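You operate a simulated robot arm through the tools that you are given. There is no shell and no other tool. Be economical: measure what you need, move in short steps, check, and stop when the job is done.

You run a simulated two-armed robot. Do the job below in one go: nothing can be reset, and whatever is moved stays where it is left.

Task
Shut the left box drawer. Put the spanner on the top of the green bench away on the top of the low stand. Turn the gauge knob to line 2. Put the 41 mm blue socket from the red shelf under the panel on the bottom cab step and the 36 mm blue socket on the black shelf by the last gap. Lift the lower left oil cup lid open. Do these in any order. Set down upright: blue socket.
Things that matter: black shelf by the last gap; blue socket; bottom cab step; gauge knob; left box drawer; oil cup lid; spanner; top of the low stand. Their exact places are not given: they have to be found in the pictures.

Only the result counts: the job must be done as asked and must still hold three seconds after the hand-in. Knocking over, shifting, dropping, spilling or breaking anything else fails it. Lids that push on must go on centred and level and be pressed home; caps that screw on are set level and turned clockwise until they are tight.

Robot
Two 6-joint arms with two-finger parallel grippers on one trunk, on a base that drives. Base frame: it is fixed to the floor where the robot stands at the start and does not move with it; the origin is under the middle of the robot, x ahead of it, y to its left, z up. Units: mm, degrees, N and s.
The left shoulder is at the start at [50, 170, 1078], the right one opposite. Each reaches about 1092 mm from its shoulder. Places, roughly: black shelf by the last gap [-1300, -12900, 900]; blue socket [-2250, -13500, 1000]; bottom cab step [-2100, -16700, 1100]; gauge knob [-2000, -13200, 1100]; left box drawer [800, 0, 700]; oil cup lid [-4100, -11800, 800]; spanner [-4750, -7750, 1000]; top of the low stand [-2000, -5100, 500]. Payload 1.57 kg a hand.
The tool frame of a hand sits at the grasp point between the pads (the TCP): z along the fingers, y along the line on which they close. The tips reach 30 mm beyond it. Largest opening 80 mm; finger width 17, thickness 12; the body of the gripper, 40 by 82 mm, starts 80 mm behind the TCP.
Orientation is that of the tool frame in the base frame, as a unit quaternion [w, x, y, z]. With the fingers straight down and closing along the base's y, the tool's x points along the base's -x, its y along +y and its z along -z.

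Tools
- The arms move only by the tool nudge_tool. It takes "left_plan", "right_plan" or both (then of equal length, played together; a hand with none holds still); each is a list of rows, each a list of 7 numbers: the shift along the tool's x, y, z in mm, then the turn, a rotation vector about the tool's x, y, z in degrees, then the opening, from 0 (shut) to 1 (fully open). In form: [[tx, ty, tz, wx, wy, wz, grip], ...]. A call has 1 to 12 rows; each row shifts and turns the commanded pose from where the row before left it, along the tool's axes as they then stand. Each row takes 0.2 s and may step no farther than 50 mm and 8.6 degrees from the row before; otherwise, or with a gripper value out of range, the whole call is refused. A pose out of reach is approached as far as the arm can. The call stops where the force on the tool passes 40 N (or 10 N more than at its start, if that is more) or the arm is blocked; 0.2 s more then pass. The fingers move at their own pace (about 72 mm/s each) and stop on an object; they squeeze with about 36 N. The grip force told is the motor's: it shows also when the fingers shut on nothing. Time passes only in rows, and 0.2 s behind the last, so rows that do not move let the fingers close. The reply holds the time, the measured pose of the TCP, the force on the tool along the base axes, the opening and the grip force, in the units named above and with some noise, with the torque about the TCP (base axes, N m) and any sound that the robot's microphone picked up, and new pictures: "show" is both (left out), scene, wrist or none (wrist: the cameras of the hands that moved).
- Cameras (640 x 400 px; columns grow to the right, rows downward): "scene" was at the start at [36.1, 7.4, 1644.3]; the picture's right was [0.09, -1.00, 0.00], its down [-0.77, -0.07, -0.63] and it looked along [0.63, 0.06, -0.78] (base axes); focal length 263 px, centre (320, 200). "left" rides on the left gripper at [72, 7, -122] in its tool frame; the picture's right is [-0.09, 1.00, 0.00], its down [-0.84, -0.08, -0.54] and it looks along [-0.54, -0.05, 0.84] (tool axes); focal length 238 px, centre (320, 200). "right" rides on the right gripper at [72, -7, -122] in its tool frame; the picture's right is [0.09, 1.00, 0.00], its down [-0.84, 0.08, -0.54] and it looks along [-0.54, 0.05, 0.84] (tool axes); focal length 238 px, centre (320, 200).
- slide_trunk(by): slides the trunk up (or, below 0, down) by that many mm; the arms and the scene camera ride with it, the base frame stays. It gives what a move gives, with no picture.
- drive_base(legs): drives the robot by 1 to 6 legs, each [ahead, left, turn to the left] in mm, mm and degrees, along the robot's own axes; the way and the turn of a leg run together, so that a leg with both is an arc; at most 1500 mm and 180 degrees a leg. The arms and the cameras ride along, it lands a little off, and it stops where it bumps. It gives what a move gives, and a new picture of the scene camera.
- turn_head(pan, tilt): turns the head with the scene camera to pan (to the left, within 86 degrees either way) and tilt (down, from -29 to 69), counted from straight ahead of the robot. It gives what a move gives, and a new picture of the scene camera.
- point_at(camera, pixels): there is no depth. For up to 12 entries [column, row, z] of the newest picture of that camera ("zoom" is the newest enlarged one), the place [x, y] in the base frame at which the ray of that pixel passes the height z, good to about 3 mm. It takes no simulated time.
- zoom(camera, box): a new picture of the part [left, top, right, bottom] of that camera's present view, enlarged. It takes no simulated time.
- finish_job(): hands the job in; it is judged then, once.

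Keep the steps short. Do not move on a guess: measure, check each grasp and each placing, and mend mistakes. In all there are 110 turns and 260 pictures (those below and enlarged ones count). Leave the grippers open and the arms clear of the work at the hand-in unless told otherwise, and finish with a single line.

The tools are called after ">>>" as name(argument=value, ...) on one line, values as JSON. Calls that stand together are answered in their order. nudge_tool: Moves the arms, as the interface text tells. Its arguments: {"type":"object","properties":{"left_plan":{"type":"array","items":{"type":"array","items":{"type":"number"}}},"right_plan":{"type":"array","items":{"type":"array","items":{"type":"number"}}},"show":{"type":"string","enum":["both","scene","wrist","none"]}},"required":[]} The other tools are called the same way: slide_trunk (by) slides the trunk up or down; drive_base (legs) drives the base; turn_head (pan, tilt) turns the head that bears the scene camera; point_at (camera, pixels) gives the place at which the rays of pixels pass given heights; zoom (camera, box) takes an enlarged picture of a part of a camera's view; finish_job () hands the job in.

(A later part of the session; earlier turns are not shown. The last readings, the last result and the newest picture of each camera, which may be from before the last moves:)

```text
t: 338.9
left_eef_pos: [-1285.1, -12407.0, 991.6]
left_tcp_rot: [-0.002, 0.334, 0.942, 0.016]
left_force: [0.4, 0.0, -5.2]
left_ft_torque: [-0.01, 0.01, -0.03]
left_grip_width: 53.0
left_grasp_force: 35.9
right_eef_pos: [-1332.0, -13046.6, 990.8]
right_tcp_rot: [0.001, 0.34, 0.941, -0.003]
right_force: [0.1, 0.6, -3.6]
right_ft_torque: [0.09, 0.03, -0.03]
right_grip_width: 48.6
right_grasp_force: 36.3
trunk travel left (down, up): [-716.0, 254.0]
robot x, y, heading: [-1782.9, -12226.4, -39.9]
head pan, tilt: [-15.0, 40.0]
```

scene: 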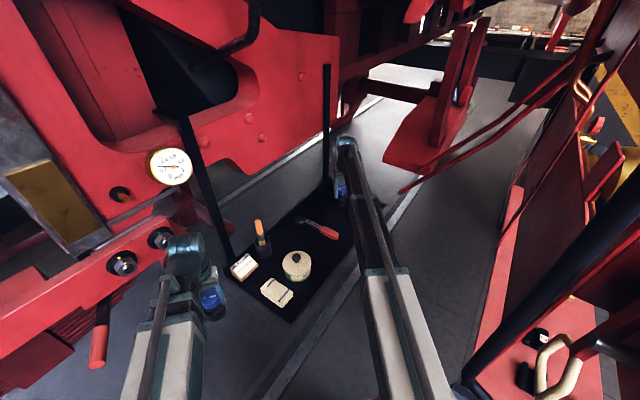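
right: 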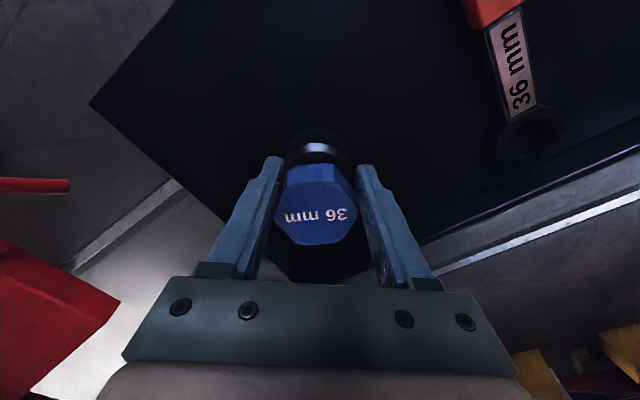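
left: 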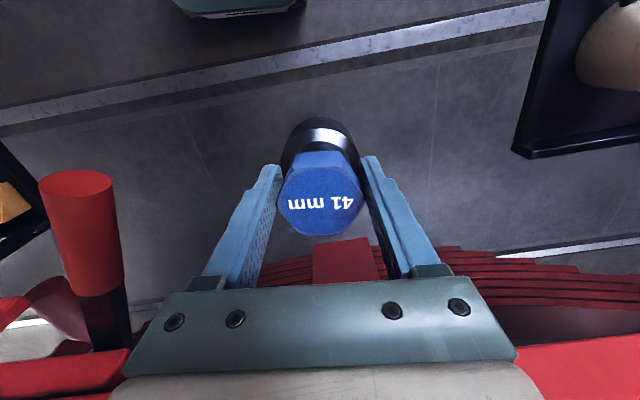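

>>> slide_trunk(by=-4)

>>> slide_trunk(by=-4)

>>> slide_trunk(by=-4)

>>> slide_trunk(by=-4)

```text
t: 339.4
left_eef_pos: [-1287.2, -12407.8, 986.4]
left_tcp_rot: [-0.003, 0.334, 0.942, 0.017]
left_force: [-0.1, -0.1, -5.3]
left_ft_torque: [-0.01, 0.04, 0.0]
left_grip_width: 52.8
left_grasp_force: 35.7
right_eef_pos: [-1332.3, -13046.6, 986.8]
right_tcp_rot: [0.002, 0.341, 0.94, -0.003]
right_force: [-0.2, -0.2, -3.7]
right_ft_torque: [0.05, 0.09, 0.02]
right_grip_width: 48.1
right_grasp_force: 35.8
trunk travel left (down, up): [-712.0, 258.0]
robot x, y, heading: [-1782.2, -12227.7, -39.5]
head pan, tilt: [-15.0, 40.0]
```

```text
t: 340.0
left_eef_pos: [-1287.0, -12406.9, 982.8]
left_tcp_rot: [-0.003, 0.333, 0.943, 0.017]
left_force: [0.0, -0.5, -5.0]
left_ft_torque: [0.02, 0.05, 0.04]
left_grip_width: 52.6
left_grasp_force: 36.6
right_eef_pos: [-1332.2, -13045.9, 981.6]
right_tcp_rot: [0.002, 0.34, 0.94, -0.002]
right_force: [0.0, -0.1, -4.4]
right_ft_torque: [0.03, 0.05, 0.01]
right_grip_width: 48.3
right_grasp_force: 35.8
trunk travel left (down, up): [-708.0, 262.0]
robot x, y, heading: [-1784.6, -12227.6, -39.8]
head pan, tilt: [-15.0, 40.0]
```

```text
t: 340.5
left_eef_pos: [-1287.3, -12407.5, 977.9]
left_tcp_rot: [-0.002, 0.333, 0.943, 0.017]
left_force: [0.5, -0.4, -5.2]
left_ft_torque: [0.01, 0.03, 0.0]
left_grip_width: 53.0
left_grasp_force: 36.4
right_eef_pos: [-1332.0, -13046.2, 977.9]
right_tcp_rot: [0.002, 0.34, 0.941, -0.003]
right_force: [0.0, -0.9, -4.4]
right_ft_torque: [0.06, 0.06, 0.04]
right_grip_width: 48.3
right_grasp_force: 35.9
trunk travel left (down, up): [-704.0, 266.0]
robot x, y, heading: [-1779.1, -12229.7, -39.7]
head pan, tilt: [-15.0, 40.0]
```

```text
t: 341.0
left_eef_pos: [-1287.1, -12406.9, 976.2]
left_tcp_rot: [-0.001, 0.333, 0.943, 0.016]
left_force: [-0.3, -0.1, -4.8]
left_ft_torque: [-0.01, 0.03, -0.03]
left_grip_width: 53.0
left_grasp_force: 35.6
right_eef_pos: [-1331.9, -13046.6, 975.9]
right_tcp_rot: [0.004, 0.339, 0.941, -0.003]
right_force: [3.1, -5.7, 17.8]
right_ft_torque: [-0.08, -0.34, -0.09]
right_grip_width: 48.5
right_grasp_force: 36.0
trunk travel left (down, up): [-700.0, 270.0]
robot x, y, heading: [-1780.5, -12228.3, -39.8]
head pan, tilt: [-15.0, 40.0]
```

Contact at TCP ≈976. I'll release gently and lift.

>>> slide_trunk(by=1)

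>>> nudge_tool(right_plan=[[0, 0, 0, 0, 0, 0, 0.85], [0, 0, 0, 0, 0, 0, 0.85], [0, 0, 0, 0, 0, 0, 0.85]], show="none")

>>> slide_trunk(by=160)

>>> nudge_tool(right_plan=[[0, 0, 0, 0, 0, 0, 1]], show="wrist")

```text
t: 341.6
left_eef_pos: [-1286.8, -12407.5, 975.5]
left_tcp_rot: [-0.002, 0.334, 0.943, 0.017]
left_force: [-0.5, -0.4, -4.5]
left_ft_torque: [0.04, 0.04, -0.01]
left_grip_width: 53.0
left_grasp_force: 36.3
right_eef_pos: [-1331.9, -13046.5, 975.7]
right_tcp_rot: [0.003, 0.34, 0.941, -0.003]
right_force: [1.5, -4.8, 9.9]
right_ft_torque: [-0.12, -0.39, -0.14]
right_grip_width: 48.5
right_grasp_force: 36.1
trunk travel left (down, up): [-701.0, 269.0]
robot x, y, heading: [-1781.0, -12228.6, -39.6]
head pan, tilt: [-15.0, 40.0]
```

```text
t: 342.4
left_eef_pos: [-1286.1, -12406.6, 975.8]
left_tcp_rot: [-0.001, 0.333, 0.943, 0.016]
left_force: [-0.2, 0.5, -4.5]
left_ft_torque: [0.04, -0.01, 0.0]
left_grip_width: 52.6
left_grasp_force: 36.5
right_eef_pos: [-1332.6, -13047.3, 974.8]
right_tcp_rot: [0.003, 0.339, 0.941, -0.003]
right_force: [-0.5, -0.3, 0.1]
right_ft_torque: [-0.01, -0.01, -0.03]
right_grip_width: 68.2
right_grasp_force: 0.1
trunk travel left (down, up): [-701.0, 269.0]
robot x, y, heading: [-1780.9, -12225.0, -39.6]
head pan, tilt: [-15.0, 40.0]
```

```text
t: 344.2
left_eef_pos: [-1287.2, -12407.9, 1135.7]
left_tcp_rot: [-0.002, 0.333, 0.943, 0.016]
left_force: [-0.9, -0.3, -5.3]
left_ft_torque: [0.01, 0.03, 0.0]
left_grip_width: 52.8
left_grasp_force: 36.5
right_eef_pos: [-1332.3, -13047.6, 1135.8]
right_tcp_rot: [0.003, 0.34, 0.941, -0.002]
right_force: [0.3, -0.3, -0.8]
right_ft_torque: [0.04, -0.04, 0.03]
right_grip_width: 67.9
right_grasp_force: 0.0
trunk travel left (down, up): [-861.0, 109.0]
robot x, y, heading: [-1779.6, -12226.9, -39.4]
head pan, tilt: [-15.0, 40.0]
```

```text
t: 344.6
left_eef_pos: [-1286.9, -12407.8, 1134.9]
left_tcp_rot: [-0.002, 0.333, 0.943, 0.017]
left_force: [0.4, 0.4, -5.1]
left_ft_torque: [0.05, 0.06, 0.01]
left_grip_width: 52.5
left_grasp_force: 35.9
right_eef_pos: [-1331.7, -13046.8, 1135.3]
right_tcp_rot: [0.003, 0.339, 0.941, -0.002]
right_force: [-0.1, 0.7, -0.7]
right_ft_torque: [0.03, 0.0, 0.01]
right_grip_width: 79.8
right_grasp_force: 0.0
trunk travel left (down, up): [-861.0, 109.0]
robot x, y, heading: [-1783.9, -12224.0, -39.5]
head pan, tilt: [-15.0, 40.0]
```

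right: 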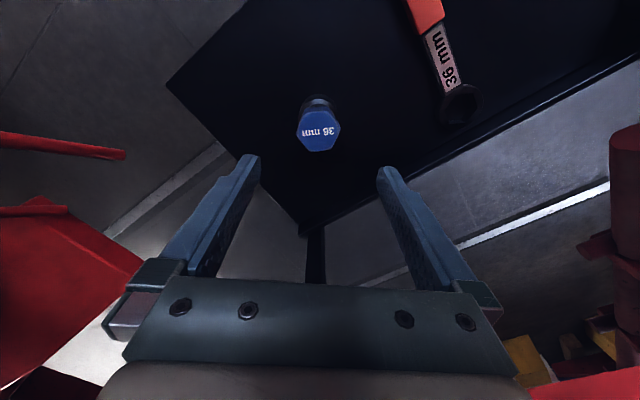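

The 36 mm socket stands upright on the black shelf. I'll withdraw the right hand the way it came, drive out, and go back to the panel for the gauge knob.

>>> nudge_tool(right_plan=[[37, 24, 0, 0, 0, 0, 1], [37, 24, 0, 0, 0, 0, 1], [37, 24, 0, 0, 0, 0, 1], [37, 24, 0, 0, 0, 0, 1], [37, 24, 0, 0, 0, 0, 1], [37, 24, 0, 0, 0, 0, 1], [42, 0, 0, 0, 0, 0, 1], [42, 0, 0, 0, 0, 0, 1], [42, 0, 0, 0, 0, 0, 1], [42, 0, 0, 0, 0, 0, 1]], show="none")

>>> drive_base(legs=[[-148, -100, 0], [-500, 0, 0], [0, 0, 39.6], [-600, 0, 0], [0, -1120, 0]])

```text
t: 346.8
left_eef_pos: [-1287.4, -12406.2, 1135.9]
left_tcp_rot: [-0.001, 0.333, 0.943, 0.016]
left_force: [-0.7, -0.3, -4.7]
left_ft_torque: [0.01, 0.0, 0.0]
left_grip_width: 52.8
left_grasp_force: 36.0
right_eef_pos: [-1540.2, -12684.3, 1136.6]
right_tcp_rot: [0.003, 0.34, 0.94, -0.003]
right_force: [0.1, 0.3, -0.7]
right_ft_torque: [-0.02, -0.04, 0.06]
right_grip_width: 80.1
right_grasp_force: 0.2
right hand out of reach, approached as far as the arm can: row 10
trunk travel left (down, up): [-861.0, 109.0]
robot x, y, heading: [-1780.5, -12226.6, -39.6]
head pan, tilt: [-15.0, 40.0]
```

```text
t: 361.0
left_eef_pos: [-2448.5, -12832.1, 1136.5]
left_tcp_rot: [-0.007, -0.006, 1.0, 0.014]
left_force: [-0.7, -0.4, -4.8]
left_ft_torque: [-0.01, 0.01, -0.02]
left_grip_width: 52.7
left_grasp_force: 36.4
right_eef_pos: [-2464.3, -13207.6, 1135.1]
right_tcp_rot: [0.003, 0.001, 1.0, -0.001]
right_force: [-0.2, 0.2, -0.2]
right_ft_torque: [0.05, 0.02, 0.0]
right_grip_width: 80.0
right_grasp_force: 0.1
trunk travel left (down, up): [-861.0, 109.0]
robot x, y, heading: [-2945.8, -13005.7, 0.1]
head pan, tilt: [-15.0, 40.0]
```

scene: 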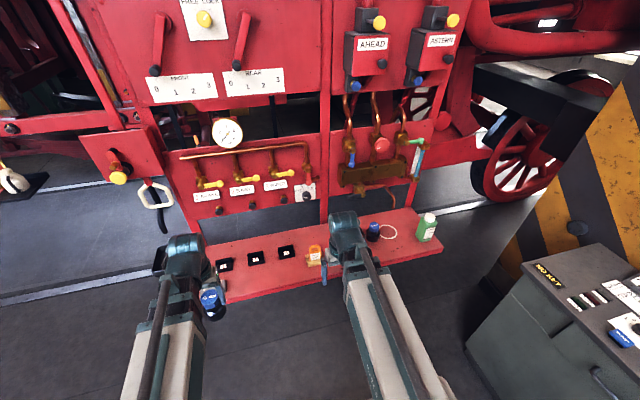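

The right hand is in line with the knob (y≈-13209). I'll test tipping the right hand forward, small first.

>>> nudge_tool(right_plan=[[0, 0, 0, 0, -8, 0, 1], [0, 0, 0, 0, -8, 0, 1], [0, 0, 0, 0, -8, 0, 1]], show="none")

>>> point_at(camera="scene", pixels=[[307, 192, 1050], [307, 192, 1100], [307, 192, 1150]])

>>> zoom(camera="scene", box=[280, 165, 340, 215])

```text
t: 361.8
left_eef_pos: [-2449.1, -12831.2, 1136.0]
left_tcp_rot: [-0.007, -0.006, 1.0, 0.014]
left_force: [-0.1, 0.2, -5.4]
left_ft_torque: [-0.01, 0.01, -0.01]
left_grip_width: 52.9
left_grasp_force: 36.1
right_eef_pos: [-2396.1, -13211.8, 1155.8]
right_tcp_rot: [0.212, 0.0, 0.977, -0.001]
right_force: [-0.4, -0.9, 0.0]
right_ft_torque: [0.0, -0.02, -0.03]
right_grip_width: 80.0
right_grasp_force: 0.0
right hand out of reach, approached as far as the arm can: row 1, 2, 3
trunk travel left (down, up): [-861.0, 109.0]
robot x, y, heading: [-2944.6, -13007.2, 0.3]
head pan, tilt: [-15.0, 40.0]
```

```text
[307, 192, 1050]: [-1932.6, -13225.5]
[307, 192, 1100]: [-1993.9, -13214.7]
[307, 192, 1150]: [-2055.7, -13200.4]
```

```text
8.00 times, centred on (310, 190) of scene
```

zoom: 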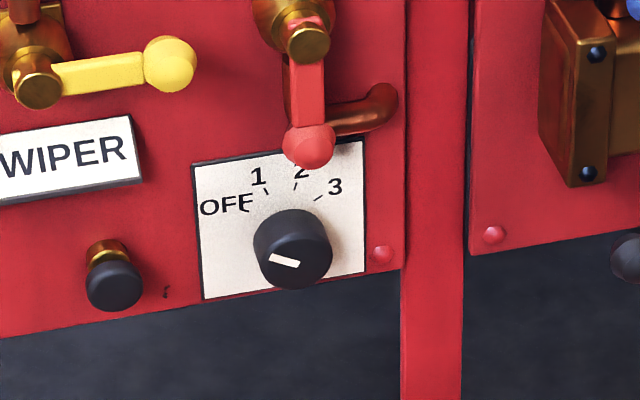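

The hand tips fine; the TCP rises as expected (wrist ≈226 mm behind the TCP). I'll tip it the rest of the way to horizontal.

>>> nudge_tool(right_plan=[[0, 0, 0, 0, -8.2, 0, 1], [0, 0, 0, 0, -8.2, 0, 1], [0, 0, 0, 0, -8.2, 0, 1], [0, 0, 0, 0, -8.2, 0, 1], [0, 0, 0, 0, -8.2, 0, 1], [0, 0, 0, 0, -8.2, 0, 1], [0, 0, 0, 0, -8.2, 0, 1], [0, 0, 0, 0, -8.1, 0, 1]], show="none")

>>> slide_trunk(by=-250)

>>> nudge_tool(right_plan=[[0, 0, 0, 0, 0, 0, 1]], show="both")

```text
t: 363.6
left_eef_pos: [-2449.0, -12831.1, 1135.2]
left_tcp_rot: [-0.007, -0.006, 1.0, 0.015]
left_force: [0.2, 1.0, -5.5]
left_ft_torque: [0.01, 0.02, -0.01]
left_grip_width: 52.8
left_grasp_force: 35.2
right_eef_pos: [-2269.3, -13227.9, 1350.5]
right_tcp_rot: [0.699, -0.002, 0.716, -0.002]
right_force: [-0.3, -0.4, 0.3]
right_ft_torque: [0.0, 0.02, 0.01]
right_grip_width: 79.8
right_grasp_force: 0.0
right hand out of reach, approached as far as the arm can: row 1, 2, 3, 4, 5, 6, 7, 8
trunk travel left (down, up): [-861.0, 109.0]
robot x, y, heading: [-2946.1, -13006.3, 0.2]
head pan, tilt: [-15.0, 40.0]
```

```text
t: 366.2
left_eef_pos: [-2448.3, -12831.2, 885.5]
left_tcp_rot: [-0.007, -0.005, 1.0, 0.015]
left_force: [0.3, 0.0, -4.4]
left_ft_torque: [-0.02, 0.07, 0.0]
left_grip_width: 52.9
left_grasp_force: 36.3
right_eef_pos: [-2269.7, -13226.0, 1100.0]
right_tcp_rot: [0.698, 0.0, 0.716, -0.002]
right_force: [0.1, -0.3, -0.4]
right_ft_torque: [0.02, 0.04, -0.01]
right_grip_width: 80.0
right_grasp_force: 0.1
trunk travel left (down, up): [-611.0, 359.0]
robot x, y, heading: [-2945.2, -13008.8, -0.0]
head pan, tilt: [-15.0, 40.0]
```

```text
t: 366.6
left_eef_pos: [-2447.5, -12831.3, 885.7]
left_tcp_rot: [-0.007, -0.005, 1.0, 0.014]
left_force: [0.8, -0.3, -6.0]
left_ft_torque: [0.0, 0.03, 0.01]
left_grip_width: 52.6
left_grasp_force: 35.5
right_eef_pos: [-2268.2, -13226.0, 1100.5]
right_tcp_rot: [0.698, -0.002, 0.716, 0.0]
right_force: [1.2, 0.3, 0.1]
right_ft_torque: [0.01, 0.0, 0.02]
right_grip_width: 80.2
right_grasp_force: 0.0
trunk travel left (down, up): [-611.0, 359.0]
robot x, y, heading: [-2941.5, -13008.4, 0.2]
head pan, tilt: [-15.0, 40.0]
```

scene: 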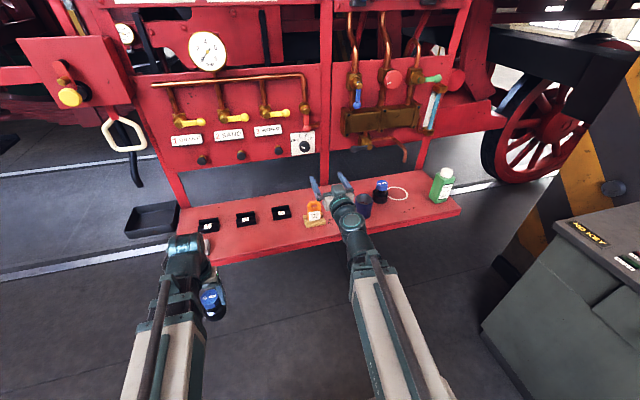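
right: 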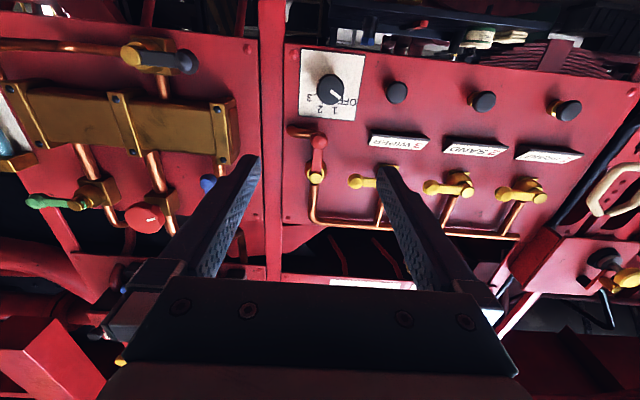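

The hand is horizontal now. The knob face is at about (-1993,-13214,1075). I'll level the last 1.5°, align, and come closer for a better look.

>>> slide_trunk(by=-25)

>>> nudge_tool(right_plan=[[0, 12, 0, 0, -1.5, 0, 1], [0, 0, 45, 0, 0, 0, 0.8], [0, 0, 45, 0, 0, 0, 0.8], [0, 0, 45, 0, 0, 0, 0.8]], show="both")

>>> zoom(camera="scene", box=[270, 110, 350, 190])

```text
t: 367.3
left_eef_pos: [-2448.5, -12831.6, 860.8]
left_tcp_rot: [-0.008, -0.006, 1.0, 0.014]
left_force: [-0.5, 0.0, -5.2]
left_ft_torque: [-0.03, 0.05, 0.01]
left_grip_width: 52.9
left_grasp_force: 36.1
right_eef_pos: [-2268.4, -13225.4, 1074.5]
right_tcp_rot: [0.698, 0.0, 0.716, -0.002]
right_force: [0.1, 0.1, 0.1]
right_ft_torque: [0.01, 0.01, -0.04]
right_grip_width: 79.9
right_grasp_force: 0.0
trunk travel left (down, up): [-586.0, 384.0]
robot x, y, heading: [-2946.1, -13011.9, 0.2]
head pan, tilt: [-15.0, 40.0]
```

```text
t: 368.3
left_eef_pos: [-2449.0, -12831.9, 860.5]
left_tcp_rot: [-0.006, -0.006, 1.0, 0.015]
left_force: [0.5, 0.5, -5.3]
left_ft_torque: [0.01, 0.07, 0.01]
left_grip_width: 52.6
left_grasp_force: 36.3
right_eef_pos: [-2132.1, -13213.0, 1081.1]
right_tcp_rot: [0.707, -0.002, 0.707, 0.0]
right_force: [-0.4, -0.1, 0.0]
right_ft_torque: [-0.04, -0.01, -0.02]
right_grip_width: 64.3
right_grasp_force: 0.0
right hand out of reach, approached as far as the arm can: row 1
trunk travel left (down, up): [-586.0, 384.0]
robot x, y, heading: [-2946.1, -13008.3, -0.1]
head pan, tilt: [-15.0, 40.0]
```

scene: 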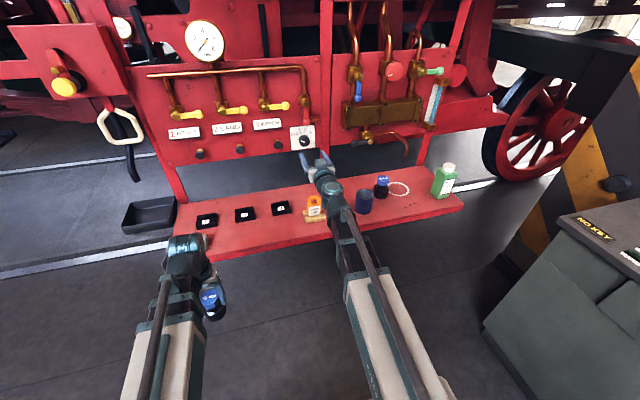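
right: 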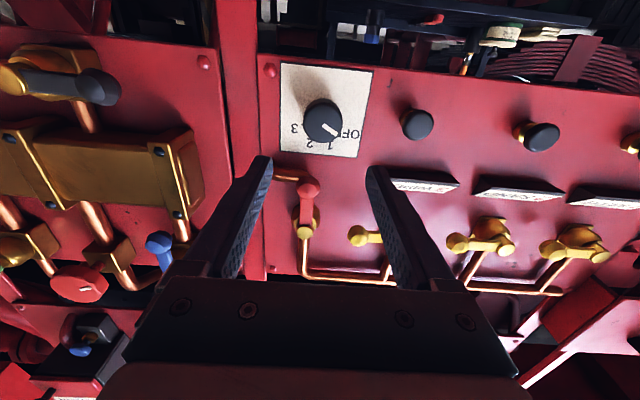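

```text
5.00 times, centred on (310, 150) of scene
```

zoom: 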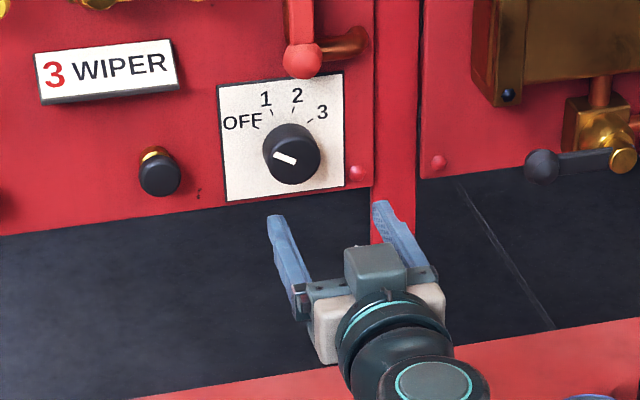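

The knob face refines to (-2003,-13211,1074), about 41 mm wide. I'll drop 7, roll 20° counter-clockwise, and move in around it.

>>> slide_trunk(by=-7)

>>> nudge_tool(right_plan=[[0, 2, 0, 0, 0, -8, 0.75], [0, 0, 0, 0, 0, -8, 0.75], [0, 0, 0, 0, 0, -4, 0.75], [0, 0, 40, 0, 0, 0, 0.75], [0, 0, 40, 0, 0, 0, 0.75], [0, 0, 20, 0, 0, 0, 0.75], [0, 0, 15, 0, 0, 0, 0.75]], show="wrist")

>>> zoom(camera="scene", box=[270, 110, 350, 190])

```text
t: 368.9
left_eef_pos: [-2448.3, -12831.9, 854.1]
left_tcp_rot: [-0.007, -0.006, 1.0, 0.015]
left_force: [-0.1, -0.5, -4.4]
left_ft_torque: [0.01, 0.01, -0.02]
left_grip_width: 52.9
left_grasp_force: 36.1
right_eef_pos: [-2132.4, -13214.4, 1074.4]
right_tcp_rot: [0.707, -0.002, 0.707, 0.001]
right_force: [0.9, -0.8, 0.1]
right_ft_torque: [0.0, 0.0, 0.01]
right_grip_width: 63.9
right_grasp_force: 0.1
trunk travel left (down, up): [-579.0, 391.0]
robot x, y, heading: [-2946.2, -13006.9, -0.2]
head pan, tilt: [-15.0, 40.0]
```

```text
t: 370.4
left_eef_pos: [-2449.3, -12831.3, 853.6]
left_tcp_rot: [-0.006, -0.006, 1.0, 0.014]
left_force: [-0.6, 0.3, -4.6]
left_ft_torque: [-0.01, -0.01, -0.06]
left_grip_width: 52.6
left_grasp_force: 35.5
right_eef_pos: [-2016.8, -13211.5, 1073.8]
right_tcp_rot: [0.696, -0.126, 0.696, -0.123]
right_force: [-0.2, 0.5, 0.5]
right_ft_torque: [0.01, 0.0, 0.02]
right_grip_width: 60.1
right_grasp_force: 0.0
trunk travel left (down, up): [-579.0, 391.0]
robot x, y, heading: [-2943.0, -13004.5, 0.0]
head pan, tilt: [-15.0, 40.0]
```

right: 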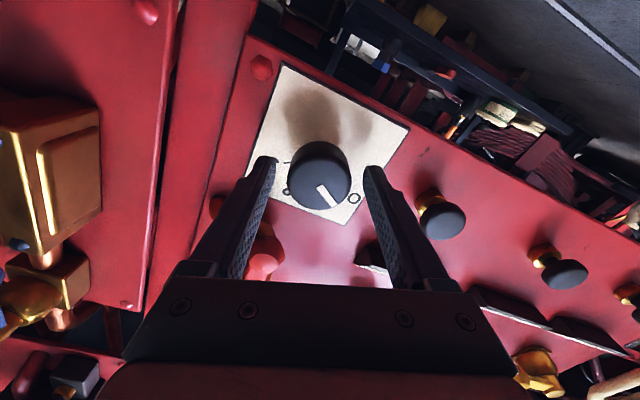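

```text
5.00 times, centred on (310, 150) of scene
```

zoom: 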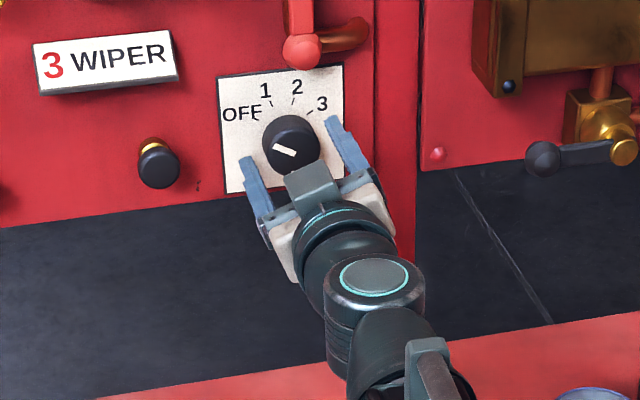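

The knob sits between the fingers. I'll go in 4 more, grip, and turn 40° clockwise.

>>> nudge_tool(right_plan=[[0, 0, 4, 0, 0, 0, 0.6], [0, 0, 0, 0, 0, 0, 0], [0, 0, 0, 0, 0, 0, 0], [0, 0, 0, 0, 0, 8, 0], [0, 0, 0, 0, 0, 8, 0], [0, 0, 0, 0, 0, 8, 0], [0, 0, 0, 0, 0, 8, 0], [0, 0, 0, 0, 0, 8, 0]], show="none")

>>> zoom(camera="right", box=[250, 100, 390, 240])

```text
t: 372.2
left_eef_pos: [-2448.4, -12831.9, 854.5]
left_tcp_rot: [-0.008, -0.007, 1.0, 0.015]
left_force: [-0.5, 0.1, -4.2]
left_ft_torque: [0.03, 0.01, 0.02]
left_grip_width: 52.7
left_grasp_force: 36.0
right_eef_pos: [-2013.0, -13210.1, 1073.5]
right_tcp_rot: [0.696, 0.122, 0.697, 0.124]
right_force: [-0.1, 2.8, -4.2]
right_ft_torque: [-0.09, 0.22, 0.18]
right_grip_width: 41.4
right_grasp_force: 45.0
trunk travel left (down, up): [-579.0, 391.0]
robot x, y, heading: [-2945.1, -13008.3, 0.0]
head pan, tilt: [-15.0, 40.0]
```

```text
2.86 times, centred on (320, 170) of right
```

zoom: 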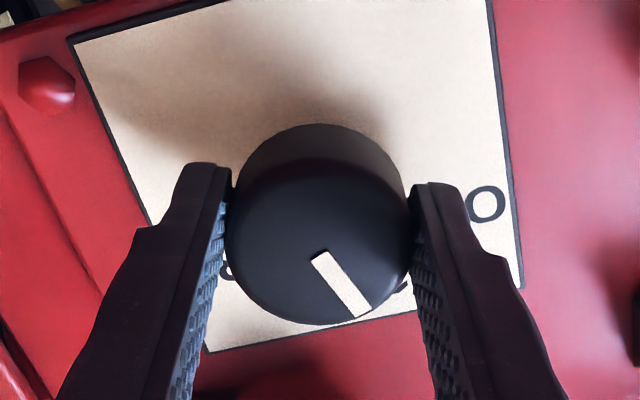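

The knob turned with the hand, to about line 1. I'll release, roll back 40°, regrip, and turn 40° more.

>>> nudge_tool(right_plan=[[0, 0, 0, 0, 0, 0, 0.75], [0, 0, 0, 0, 0, 0, 0.75], [0, 0, 0, 0, 0, -8, 0.75], [0, 0, 0, 0, 0, -8, 0.75], [0, 0, 0, 0, 0, -8, 0.75], [0, 0, 0, 0, 0, -8, 0.75], [0, 0, 0, 0, 0, -8, 0.75], [0, 0, 0, 0, 0, 0, 0.75]], show="none")

>>> zoom(camera="right", box=[250, 100, 390, 240])

>>> zoom(camera="scene", box=[285, 120, 335, 160])

```text
t: 374.1
left_eef_pos: [-2448.1, -12830.5, 854.5]
left_tcp_rot: [-0.007, -0.006, 1.0, 0.015]
left_force: [0.1, 0.5, -5.0]
left_ft_torque: [-0.03, 0.03, 0.0]
left_grip_width: 52.4
left_grasp_force: 36.1
right_eef_pos: [-2012.6, -13211.2, 1073.2]
right_tcp_rot: [0.696, -0.125, 0.696, -0.125]
right_force: [-0.3, -0.1, -0.1]
right_ft_torque: [-0.02, 0.02, -0.01]
right_grip_width: 60.1
right_grasp_force: 0.1
trunk travel left (down, up): [-579.0, 391.0]
robot x, y, heading: [-2944.3, -13010.0, 0.1]
head pan, tilt: [-15.0, 40.0]
```

```text
2.86 times, centred on (320, 170) of right
```

zoom: 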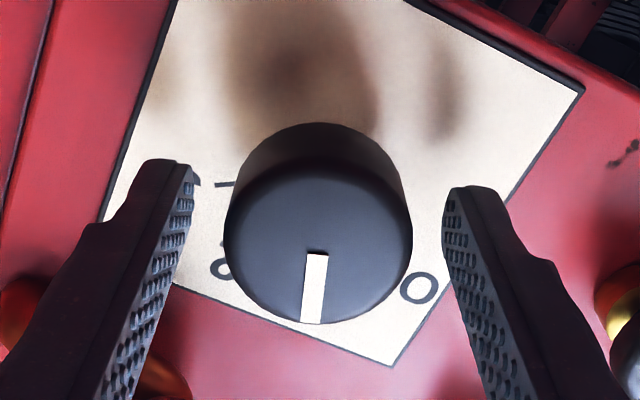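

```text
10.00 times, centred on (310, 140) of scene
```

zoom: 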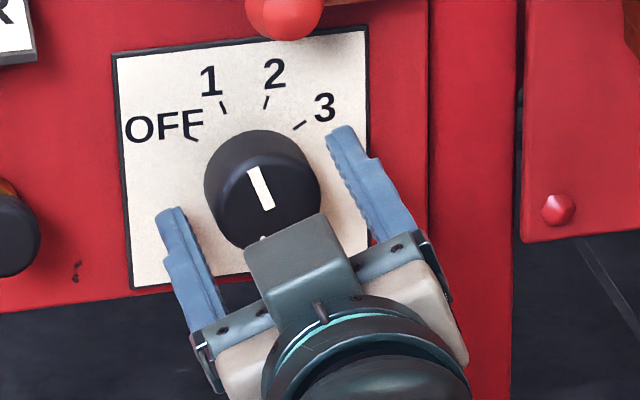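

It points at 1 now. I'll regrip and turn 40° more.

>>> nudge_tool(right_plan=[[0, 0, 0, 0, 0, 0, 0], [0, 0, 0, 0, 0, 0, 0], [0, 0, 0, 0, 0, 8, 0], [0, 0, 0, 0, 0, 8, 0], [0, 0, 0, 0, 0, 8, 0], [0, 0, 0, 0, 0, 8, 0], [0, 0, 0, 0, 0, 8, 0], [0, 0, 0, 0, 0, 0, 0]], show="none")

>>> nudge_tool(right_plan=[[0, 0, 0, 0, 0, 0, 0.75], [0, 0, 0, 0, 0, 0, 0.75], [0, 0, -40, 0, 0, 0, 0.75], [0, 0, -40, 0, 0, 0, 0.75], [0, 0, -40, 0, 0, 0, 1]], show="none")

>>> zoom(camera="scene", box=[285, 120, 335, 160])

>>> zoom(camera="right", box=[250, 50, 390, 190])

```text
t: 375.9
left_eef_pos: [-2448.7, -12830.7, 852.9]
left_tcp_rot: [-0.006, -0.006, 1.0, 0.015]
left_force: [0.4, -0.3, -5.0]
left_ft_torque: [0.03, 0.0, 0.0]
left_grip_width: 52.6
left_grasp_force: 35.8
right_eef_pos: [-2014.3, -13210.8, 1074.8]
right_tcp_rot: [0.696, 0.121, 0.697, 0.123]
right_force: [-3.6, 2.9, -4.6]
right_ft_torque: [-0.04, 0.12, 0.31]
right_grip_width: 41.0
right_grasp_force: 45.0
trunk travel left (down, up): [-579.0, 391.0]
robot x, y, heading: [-2942.1, -13010.7, 0.1]
head pan, tilt: [-15.0, 40.0]
```

```text
t: 377.1
left_eef_pos: [-2448.6, -12831.3, 854.6]
left_tcp_rot: [-0.008, -0.006, 1.0, 0.016]
left_force: [0.2, -0.3, -4.9]
left_ft_torque: [0.02, 0.02, 0.02]
left_grip_width: 52.7
left_grasp_force: 35.5
right_eef_pos: [-2134.9, -13211.0, 1073.9]
right_tcp_rot: [0.696, 0.121, 0.697, 0.122]
right_force: [0.0, -0.4, -0.3]
right_ft_torque: [0.0, -0.01, 0.02]
right_grip_width: 80.2
right_grasp_force: 0.0
trunk travel left (down, up): [-579.0, 391.0]
robot x, y, heading: [-2943.1, -13004.1, 0.1]
head pan, tilt: [-15.0, 40.0]
```

```text
10.00 times, centred on (310, 140) of scene
```

zoom: 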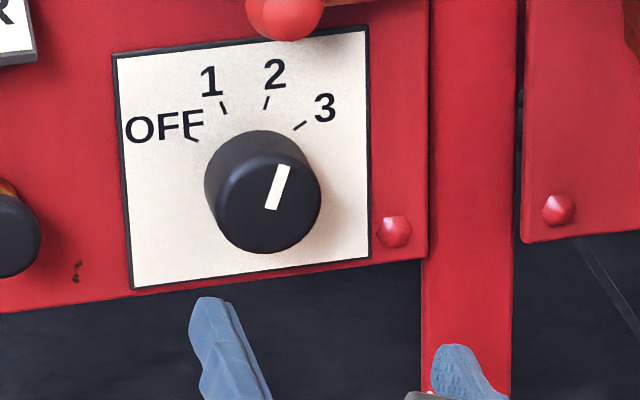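

```text
2.86 times, centred on (320, 120) of right
```

zoom: 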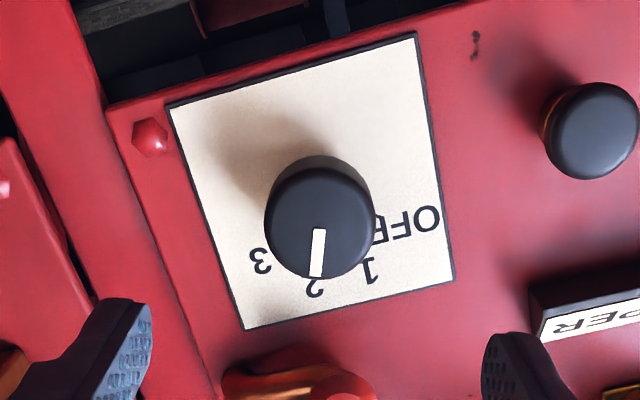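

The knob points at line 2. I'll back off, raise, tip the right hand down again, turn south, and look for the way to the cab.

>>> drive_base(legs=[[-400, 0, 0]])

>>> slide_trunk(by=320)

>>> nudge_tool(right_plan=[[0, 0, 0, 0, 8.2, -3, 1], [0, 0, 0, 0, 8.2, 0, 1], [0, 0, 0, 0, 8.2, 0, 1], [0, 0, 0, 0, 8.2, 0, 1], [0, 0, 0, 0, 8.2, 0, 1], [0, 0, 0, 0, 8.2, 0, 1], [0, 0, 0, 0, 8.2, 0, 1], [0, 0, 0, 0, 8.2, 0, 1], [0, 0, 0, 0, 8.2, 0, 1], [0, 0, 0, 0, 8.2, 0, 1], [0, 0, 0, 0, 8.0, 0, 1]], show="none")

>>> drive_base(legs=[[0, 0, -90]])

>>> turn_head(pan=0, tilt=22)

```text
t: 379.6
left_eef_pos: [-2849.6, -12833.4, 853.8]
left_tcp_rot: [-0.007, -0.005, 1.0, 0.015]
left_force: [-0.5, -0.6, -4.9]
left_ft_torque: [0.01, 0.01, 0.01]
left_grip_width: 52.7
left_grasp_force: 35.7
right_eef_pos: [-2537.7, -13211.6, 1072.7]
right_tcp_rot: [0.696, 0.122, 0.697, 0.121]
right_force: [0.1, -0.6, -0.7]
right_ft_torque: [0.0, 0.0, 0.02]
right_grip_width: 79.8
right_grasp_force: 0.1
trunk travel left (down, up): [-579.0, 391.0]
robot x, y, heading: [-3347.8, -13006.3, -0.2]
head pan, tilt: [-15.0, 40.0]
```

scene: 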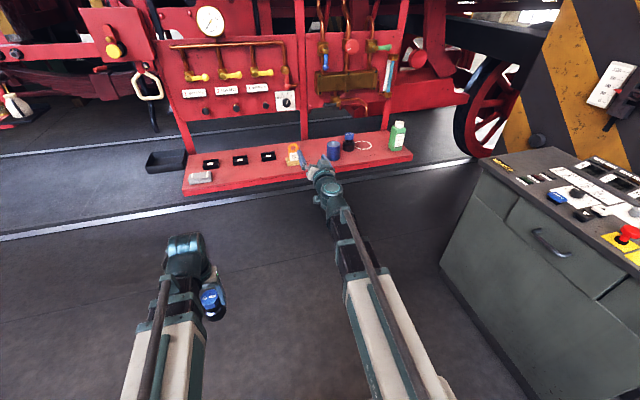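

```text
t: 382.7
left_eef_pos: [-2851.1, -12832.0, 1174.3]
left_tcp_rot: [-0.007, -0.005, 1.0, 0.015]
left_force: [0.1, 0.1, -4.3]
left_ft_torque: [-0.02, 0.02, -0.02]
left_grip_width: 52.5
left_grasp_force: 36.3
right_eef_pos: [-2536.2, -13212.3, 1394.0]
right_tcp_rot: [0.696, 0.121, 0.697, 0.122]
right_force: [-0.3, 0.5, 0.4]
right_ft_torque: [-0.02, -0.01, 0.0]
right_grip_width: 80.0
right_grasp_force: 0.1
trunk travel left (down, up): [-899.0, 71.0]
robot x, y, heading: [-3343.5, -13008.0, 0.1]
head pan, tilt: [-15.0, 40.0]
```

```text
refused: row 1 steps farther than a row can; nothing moved
```

```text
t: 387.0
left_eef_pos: [-3179.7, -13507.2, 1174.8]
left_tcp_rot: [0.006, 0.71, 0.704, 0.015]
left_force: [0.1, 0.3, -5.3]
left_ft_torque: [0.04, 0.04, -0.02]
left_grip_width: 52.4
left_grasp_force: 36.2
right_eef_pos: [-3565.1, -13813.8, 1393.7]
right_tcp_rot: [0.574, 0.582, 0.402, -0.412]
right_force: [-0.3, 1.0, -0.4]
right_ft_torque: [0.02, 0.01, 0.0]
right_grip_width: 80.2
right_grasp_force: 0.1
trunk travel left (down, up): [-899.0, 71.0]
robot x, y, heading: [-3347.1, -13005.8, -91.0]
head pan, tilt: [-15.0, 40.0]
```

scene: 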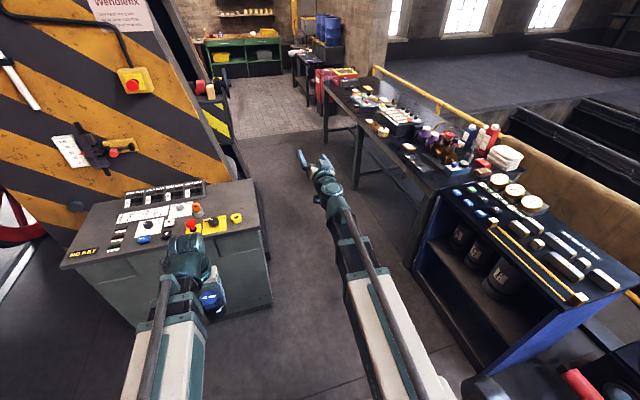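

```text
t: 387.8
left_eef_pos: [-3178.3, -13507.3, 1173.3]
left_tcp_rot: [0.006, 0.711, 0.703, 0.014]
left_force: [1.0, -0.9, -5.4]
left_ft_torque: [0.02, -0.01, -0.02]
left_grip_width: 52.7
left_grasp_force: 36.6
right_eef_pos: [-3564.9, -13813.0, 1394.1]
right_tcp_rot: [0.575, 0.582, 0.401, -0.412]
right_force: [1.0, 0.0, 0.5]
right_ft_torque: [0.01, -0.02, 0.01]
right_grip_width: 80.1
right_grasp_force: 0.0
trunk travel left (down, up): [-899.0, 71.0]
robot x, y, heading: [-3343.4, -13009.9, -91.2]
head pan, tilt: [0.0, 22.0]
```

scene: 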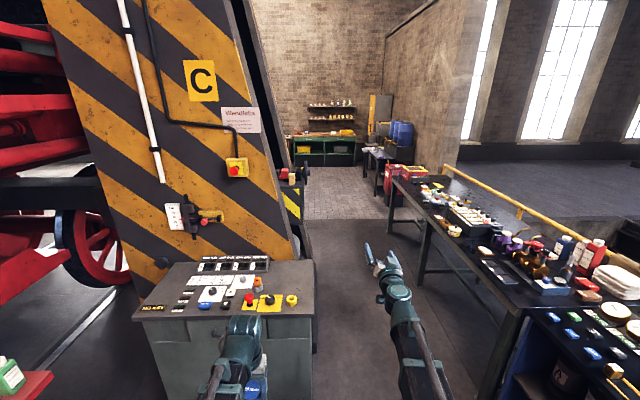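

I'll tip the right hand down (rows under the limit) and measure the aisle between the grey cabinet and the bench.

>>> point_at(camera="scene", pixels=[[314, 350, 0], [313, 260, 900], [300, 262, 0], [417, 284, 0], [388, 235, 0], [520, 308, 800], [392, 185, 800], [303, 215, 0], [300, 180, 0]])

>>> nudge_tool(right_plan=[[0, 0, 0, 0, 8.3, 0, 1], [0, 0, 0, 0, 8.3, 0, 1], [0, 0, 0, 0, 8.3, 0, 1], [0, 0, 0, 0, 8.3, 0, 1], [0, 0, 0, 0, 8.3, 0, 1], [0, 0, 0, 0, 8.3, 0, 1], [0, 0, 0, 0, 8.3, 0, 1], [0, 0, 0, 0, 8.3, 0, 1], [0, 0, 0, 0, 8.3, 0, 1], [0, 0, 0, 0, 8.3, 0, 1], [0, 0, 0, 0, 7, 0, 1]], show="none")

```text
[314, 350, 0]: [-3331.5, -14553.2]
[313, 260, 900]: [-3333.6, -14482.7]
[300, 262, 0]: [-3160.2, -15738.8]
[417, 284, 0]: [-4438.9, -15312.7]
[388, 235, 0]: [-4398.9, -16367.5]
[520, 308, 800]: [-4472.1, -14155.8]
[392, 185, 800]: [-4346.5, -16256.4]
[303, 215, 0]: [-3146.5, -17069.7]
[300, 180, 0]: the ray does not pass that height
```

```text
t: 390.2
left_eef_pos: [-3180.0, -13507.8, 1174.3]
left_tcp_rot: [0.006, 0.71, 0.704, 0.015]
left_force: [-0.2, -0.9, -4.5]
left_ft_torque: [0.01, 0.02, 0.0]
left_grip_width: 52.4
left_grasp_force: 36.2
right_eef_pos: [-3565.4, -13813.8, 1186.6]
right_tcp_rot: [0.123, 0.703, 0.69, 0.121]
right_force: [0.1, 0.5, -0.4]
right_ft_torque: [-0.01, 0.01, 0.02]
right_grip_width: 80.1
right_grasp_force: 0.1
right hand out of reach, approached as far as the arm can: row 1, 2, 3, 4, 5, 6, 7, 8, 9, 10
trunk travel left (down, up): [-899.0, 71.0]
robot x, y, heading: [-3344.2, -13010.1, -91.2]
head pan, tilt: [0.0, 22.0]
```

The aisle runs between x -3332 and -4400, so I'll take its middle at x≈-3870 and drive south, then look left.

>>> nudge_tool(right_plan=[[45, 0, 0, 0, 0, 0, 1], [45, 0, 0, 0, 0, 0, 1], [45, 0, 0, 0, 0, 0, 1], [45, 0, 0, 0, 0, 0, 1], [45, 0, 0, 0, 0, 0, 1], [45, 0, 0, 0, 0, 0, 1]], show="none")

>>> drive_base(legs=[[100, -530, 1.2], [1450, 0, 0], [1450, 0, 0]])

>>> turn_head(pan=55, tilt=20)

```text
t: 391.6
left_eef_pos: [-3179.3, -13507.0, 1173.2]
left_tcp_rot: [0.005, 0.709, 0.705, 0.016]
left_force: [-0.6, -0.2, -4.5]
left_ft_torque: [0.03, 0.03, -0.01]
left_grip_width: 52.5
left_grasp_force: 35.8
right_eef_pos: [-3560.1, -13542.8, 1187.3]
right_tcp_rot: [0.122, 0.702, 0.691, 0.12]
right_force: [0.7, -0.3, 0.3]
right_ft_torque: [-0.02, 0.01, -0.02]
right_grip_width: 80.2
right_grasp_force: 0.0
trunk travel left (down, up): [-899.0, 71.0]
robot x, y, heading: [-3351.3, -13008.2, -91.2]
head pan, tilt: [0.0, 22.0]
```

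```text
t: 393.7
left_eef_pos: [-3472.2, -13557.8, 1173.4]
left_tcp_rot: [0.004, 0.709, 0.705, 0.015]
left_force: [-0.1, -0.1, -6.4]
left_ft_torque: [0.06, 0.07, -0.01]
left_grip_width: 52.4
left_grasp_force: 36.0
right_eef_pos: [-3853.2, -13596.9, 1186.7]
right_tcp_rot: [0.122, 0.703, 0.691, 0.121]
right_force: [1.2, 0.1, 0.9]
right_ft_torque: [0.01, 0.03, 0.03]
right_grip_width: 80.2
right_grasp_force: 0.1
trunk travel left (down, up): [-899.0, 71.0]
robot x, y, heading: [-3637.4, -13058.4, -90.9]
head pan, tilt: [0.0, 22.0]
stopped in leg 1: the robot was blocked; the commanded pose is now the measured one
```

scene: 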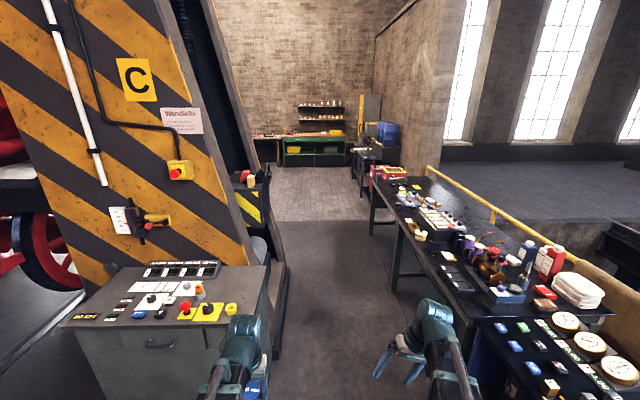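

```text
t: 394.9
left_eef_pos: [-3473.6, -13557.4, 1174.4]
left_tcp_rot: [0.005, 0.71, 0.704, 0.016]
left_force: [-0.1, 0.7, -5.2]
left_ft_torque: [0.01, -0.03, -0.05]
left_grip_width: 52.5
left_grasp_force: 35.8
right_eef_pos: [-3854.7, -13596.2, 1186.7]
right_tcp_rot: [0.124, 0.702, 0.691, 0.12]
right_force: [-0.5, -0.3, -0.5]
right_ft_torque: [0.03, 0.0, 0.04]
right_grip_width: 80.0
right_grasp_force: 0.0
trunk travel left (down, up): [-899.0, 71.0]
robot x, y, heading: [-3644.5, -13060.3, -91.0]
head pan, tilt: [55.0, 20.0]
```

scene: 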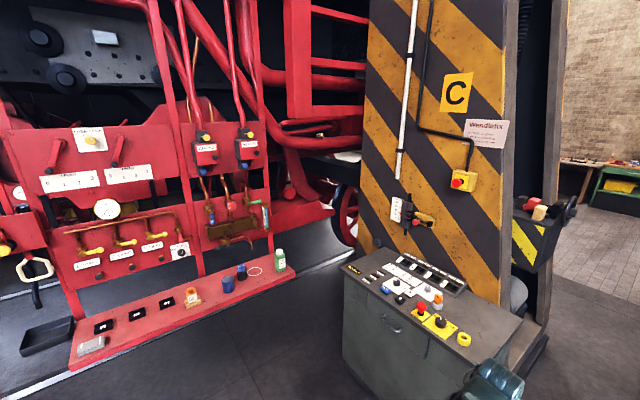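

I was blocked on the right by the rod or trestle end. I'll back off left a bit and check that side.

>>> drive_base(legs=[[0, 120, 0]])

>>> turn_head(pan=-75, tilt=40)

```text
t: 396.2
left_eef_pos: [-3351.3, -13559.7, 1174.0]
left_tcp_rot: [0.005, 0.71, 0.704, 0.015]
left_force: [0.9, -0.7, -4.8]
left_ft_torque: [0.02, 0.04, -0.02]
left_grip_width: 52.8
left_grasp_force: 35.7
right_eef_pos: [-3731.0, -13599.3, 1187.1]
right_tcp_rot: [0.121, 0.703, 0.69, 0.12]
right_force: [1.0, 0.2, -0.3]
right_ft_torque: [-0.03, 0.04, -0.01]
right_grip_width: 80.0
right_grasp_force: 0.1
trunk travel left (down, up): [-899.0, 71.0]
robot x, y, heading: [-3523.5, -13061.1, -91.1]
head pan, tilt: [55.0, 20.0]
```

scene: 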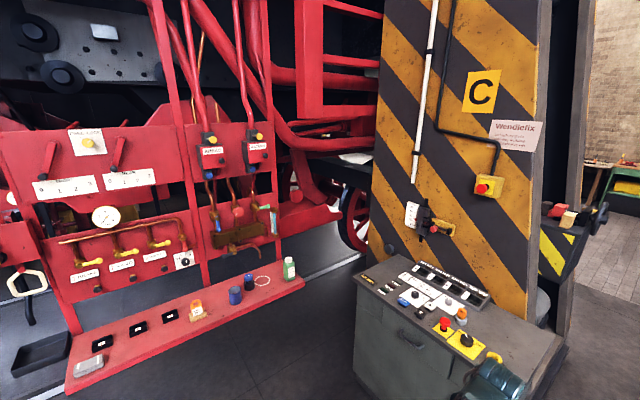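

```text
t: 398.3
left_eef_pos: [-3354.4, -13559.8, 1174.6]
left_tcp_rot: [0.005, 0.71, 0.704, 0.016]
left_force: [-0.2, 0.5, -4.9]
left_ft_torque: [0.06, -0.01, 0.02]
left_grip_width: 52.6
left_grasp_force: 35.7
right_eef_pos: [-3733.2, -13598.5, 1185.6]
right_tcp_rot: [0.123, 0.703, 0.69, 0.12]
right_force: [0.5, 0.1, -0.4]
right_ft_torque: [-0.02, 0.01, 0.02]
right_grip_width: 80.0
right_grasp_force: 0.1
trunk travel left (down, up): [-899.0, 71.0]
robot x, y, heading: [-3520.7, -13058.5, -91.1]
head pan, tilt: [-75.0, 40.0]
```

scene: 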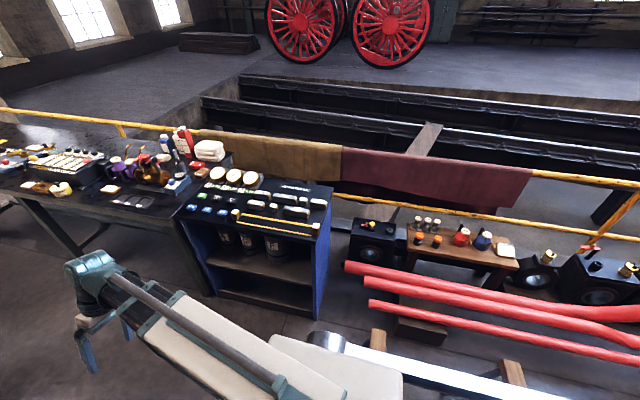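

Nothing has moved. I'll go ahead past the rod end first, then right to the aisle's middle, then south.

>>> drive_base(legs=[[450, 0, 1.1], [0, -350, 0], [1450, 0, 0], [1000, 0, 0]])

>>> turn_head(pan=60, tilt=18)

```text
t: 414.4
left_eef_pos: [-3695.0, -16441.6, 1174.2]
left_tcp_rot: [0.005, 0.701, 0.713, 0.016]
left_force: [-0.4, 0.4, -5.0]
left_ft_torque: [0.03, -0.04, -0.03]
left_grip_width: 52.8
left_grasp_force: 35.6
right_eef_pos: [-4074.5, -16489.0, 1187.5]
right_tcp_rot: [0.12, 0.694, 0.699, 0.122]
right_force: [-0.2, 0.4, 0.1]
right_ft_torque: [-0.01, -0.01, 0.02]
right_grip_width: 80.1
right_grasp_force: 0.1
trunk travel left (down, up): [-899.0, 71.0]
robot x, y, heading: [-3875.0, -15945.5, -89.8]
head pan, tilt: [-75.0, 40.0]
```

scene: 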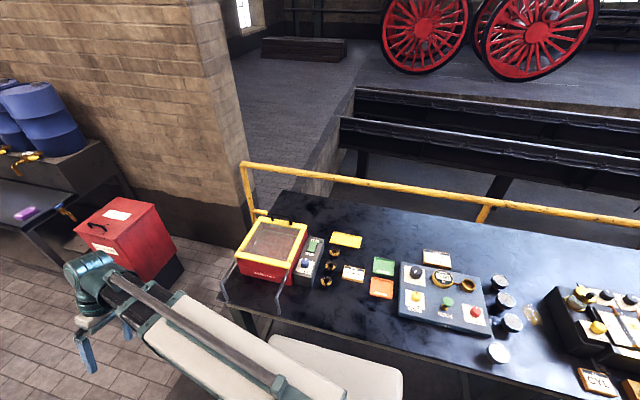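

```text
t: 416.6
left_eef_pos: [-3695.7, -16440.5, 1174.3]
left_tcp_rot: [0.005, 0.701, 0.713, 0.016]
left_force: [-0.4, -0.1, -5.4]
left_ft_torque: [0.02, -0.03, 0.02]
left_grip_width: 52.6
left_grasp_force: 35.6
right_eef_pos: [-4073.9, -16488.6, 1186.3]
right_tcp_rot: [0.122, 0.695, 0.698, 0.122]
right_force: [0.5, -0.2, -1.0]
right_ft_torque: [0.01, 0.03, 0.01]
right_grip_width: 80.0
right_grasp_force: 0.0
trunk travel left (down, up): [-899.0, 71.0]
robot x, y, heading: [-3874.6, -15947.6, -89.4]
head pan, tilt: [60.0, 18.0]
```

scene: 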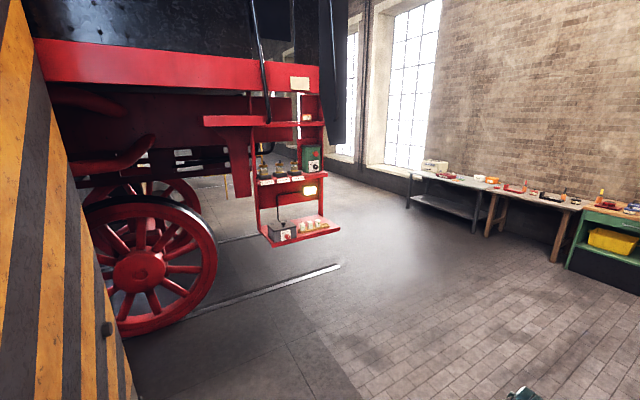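

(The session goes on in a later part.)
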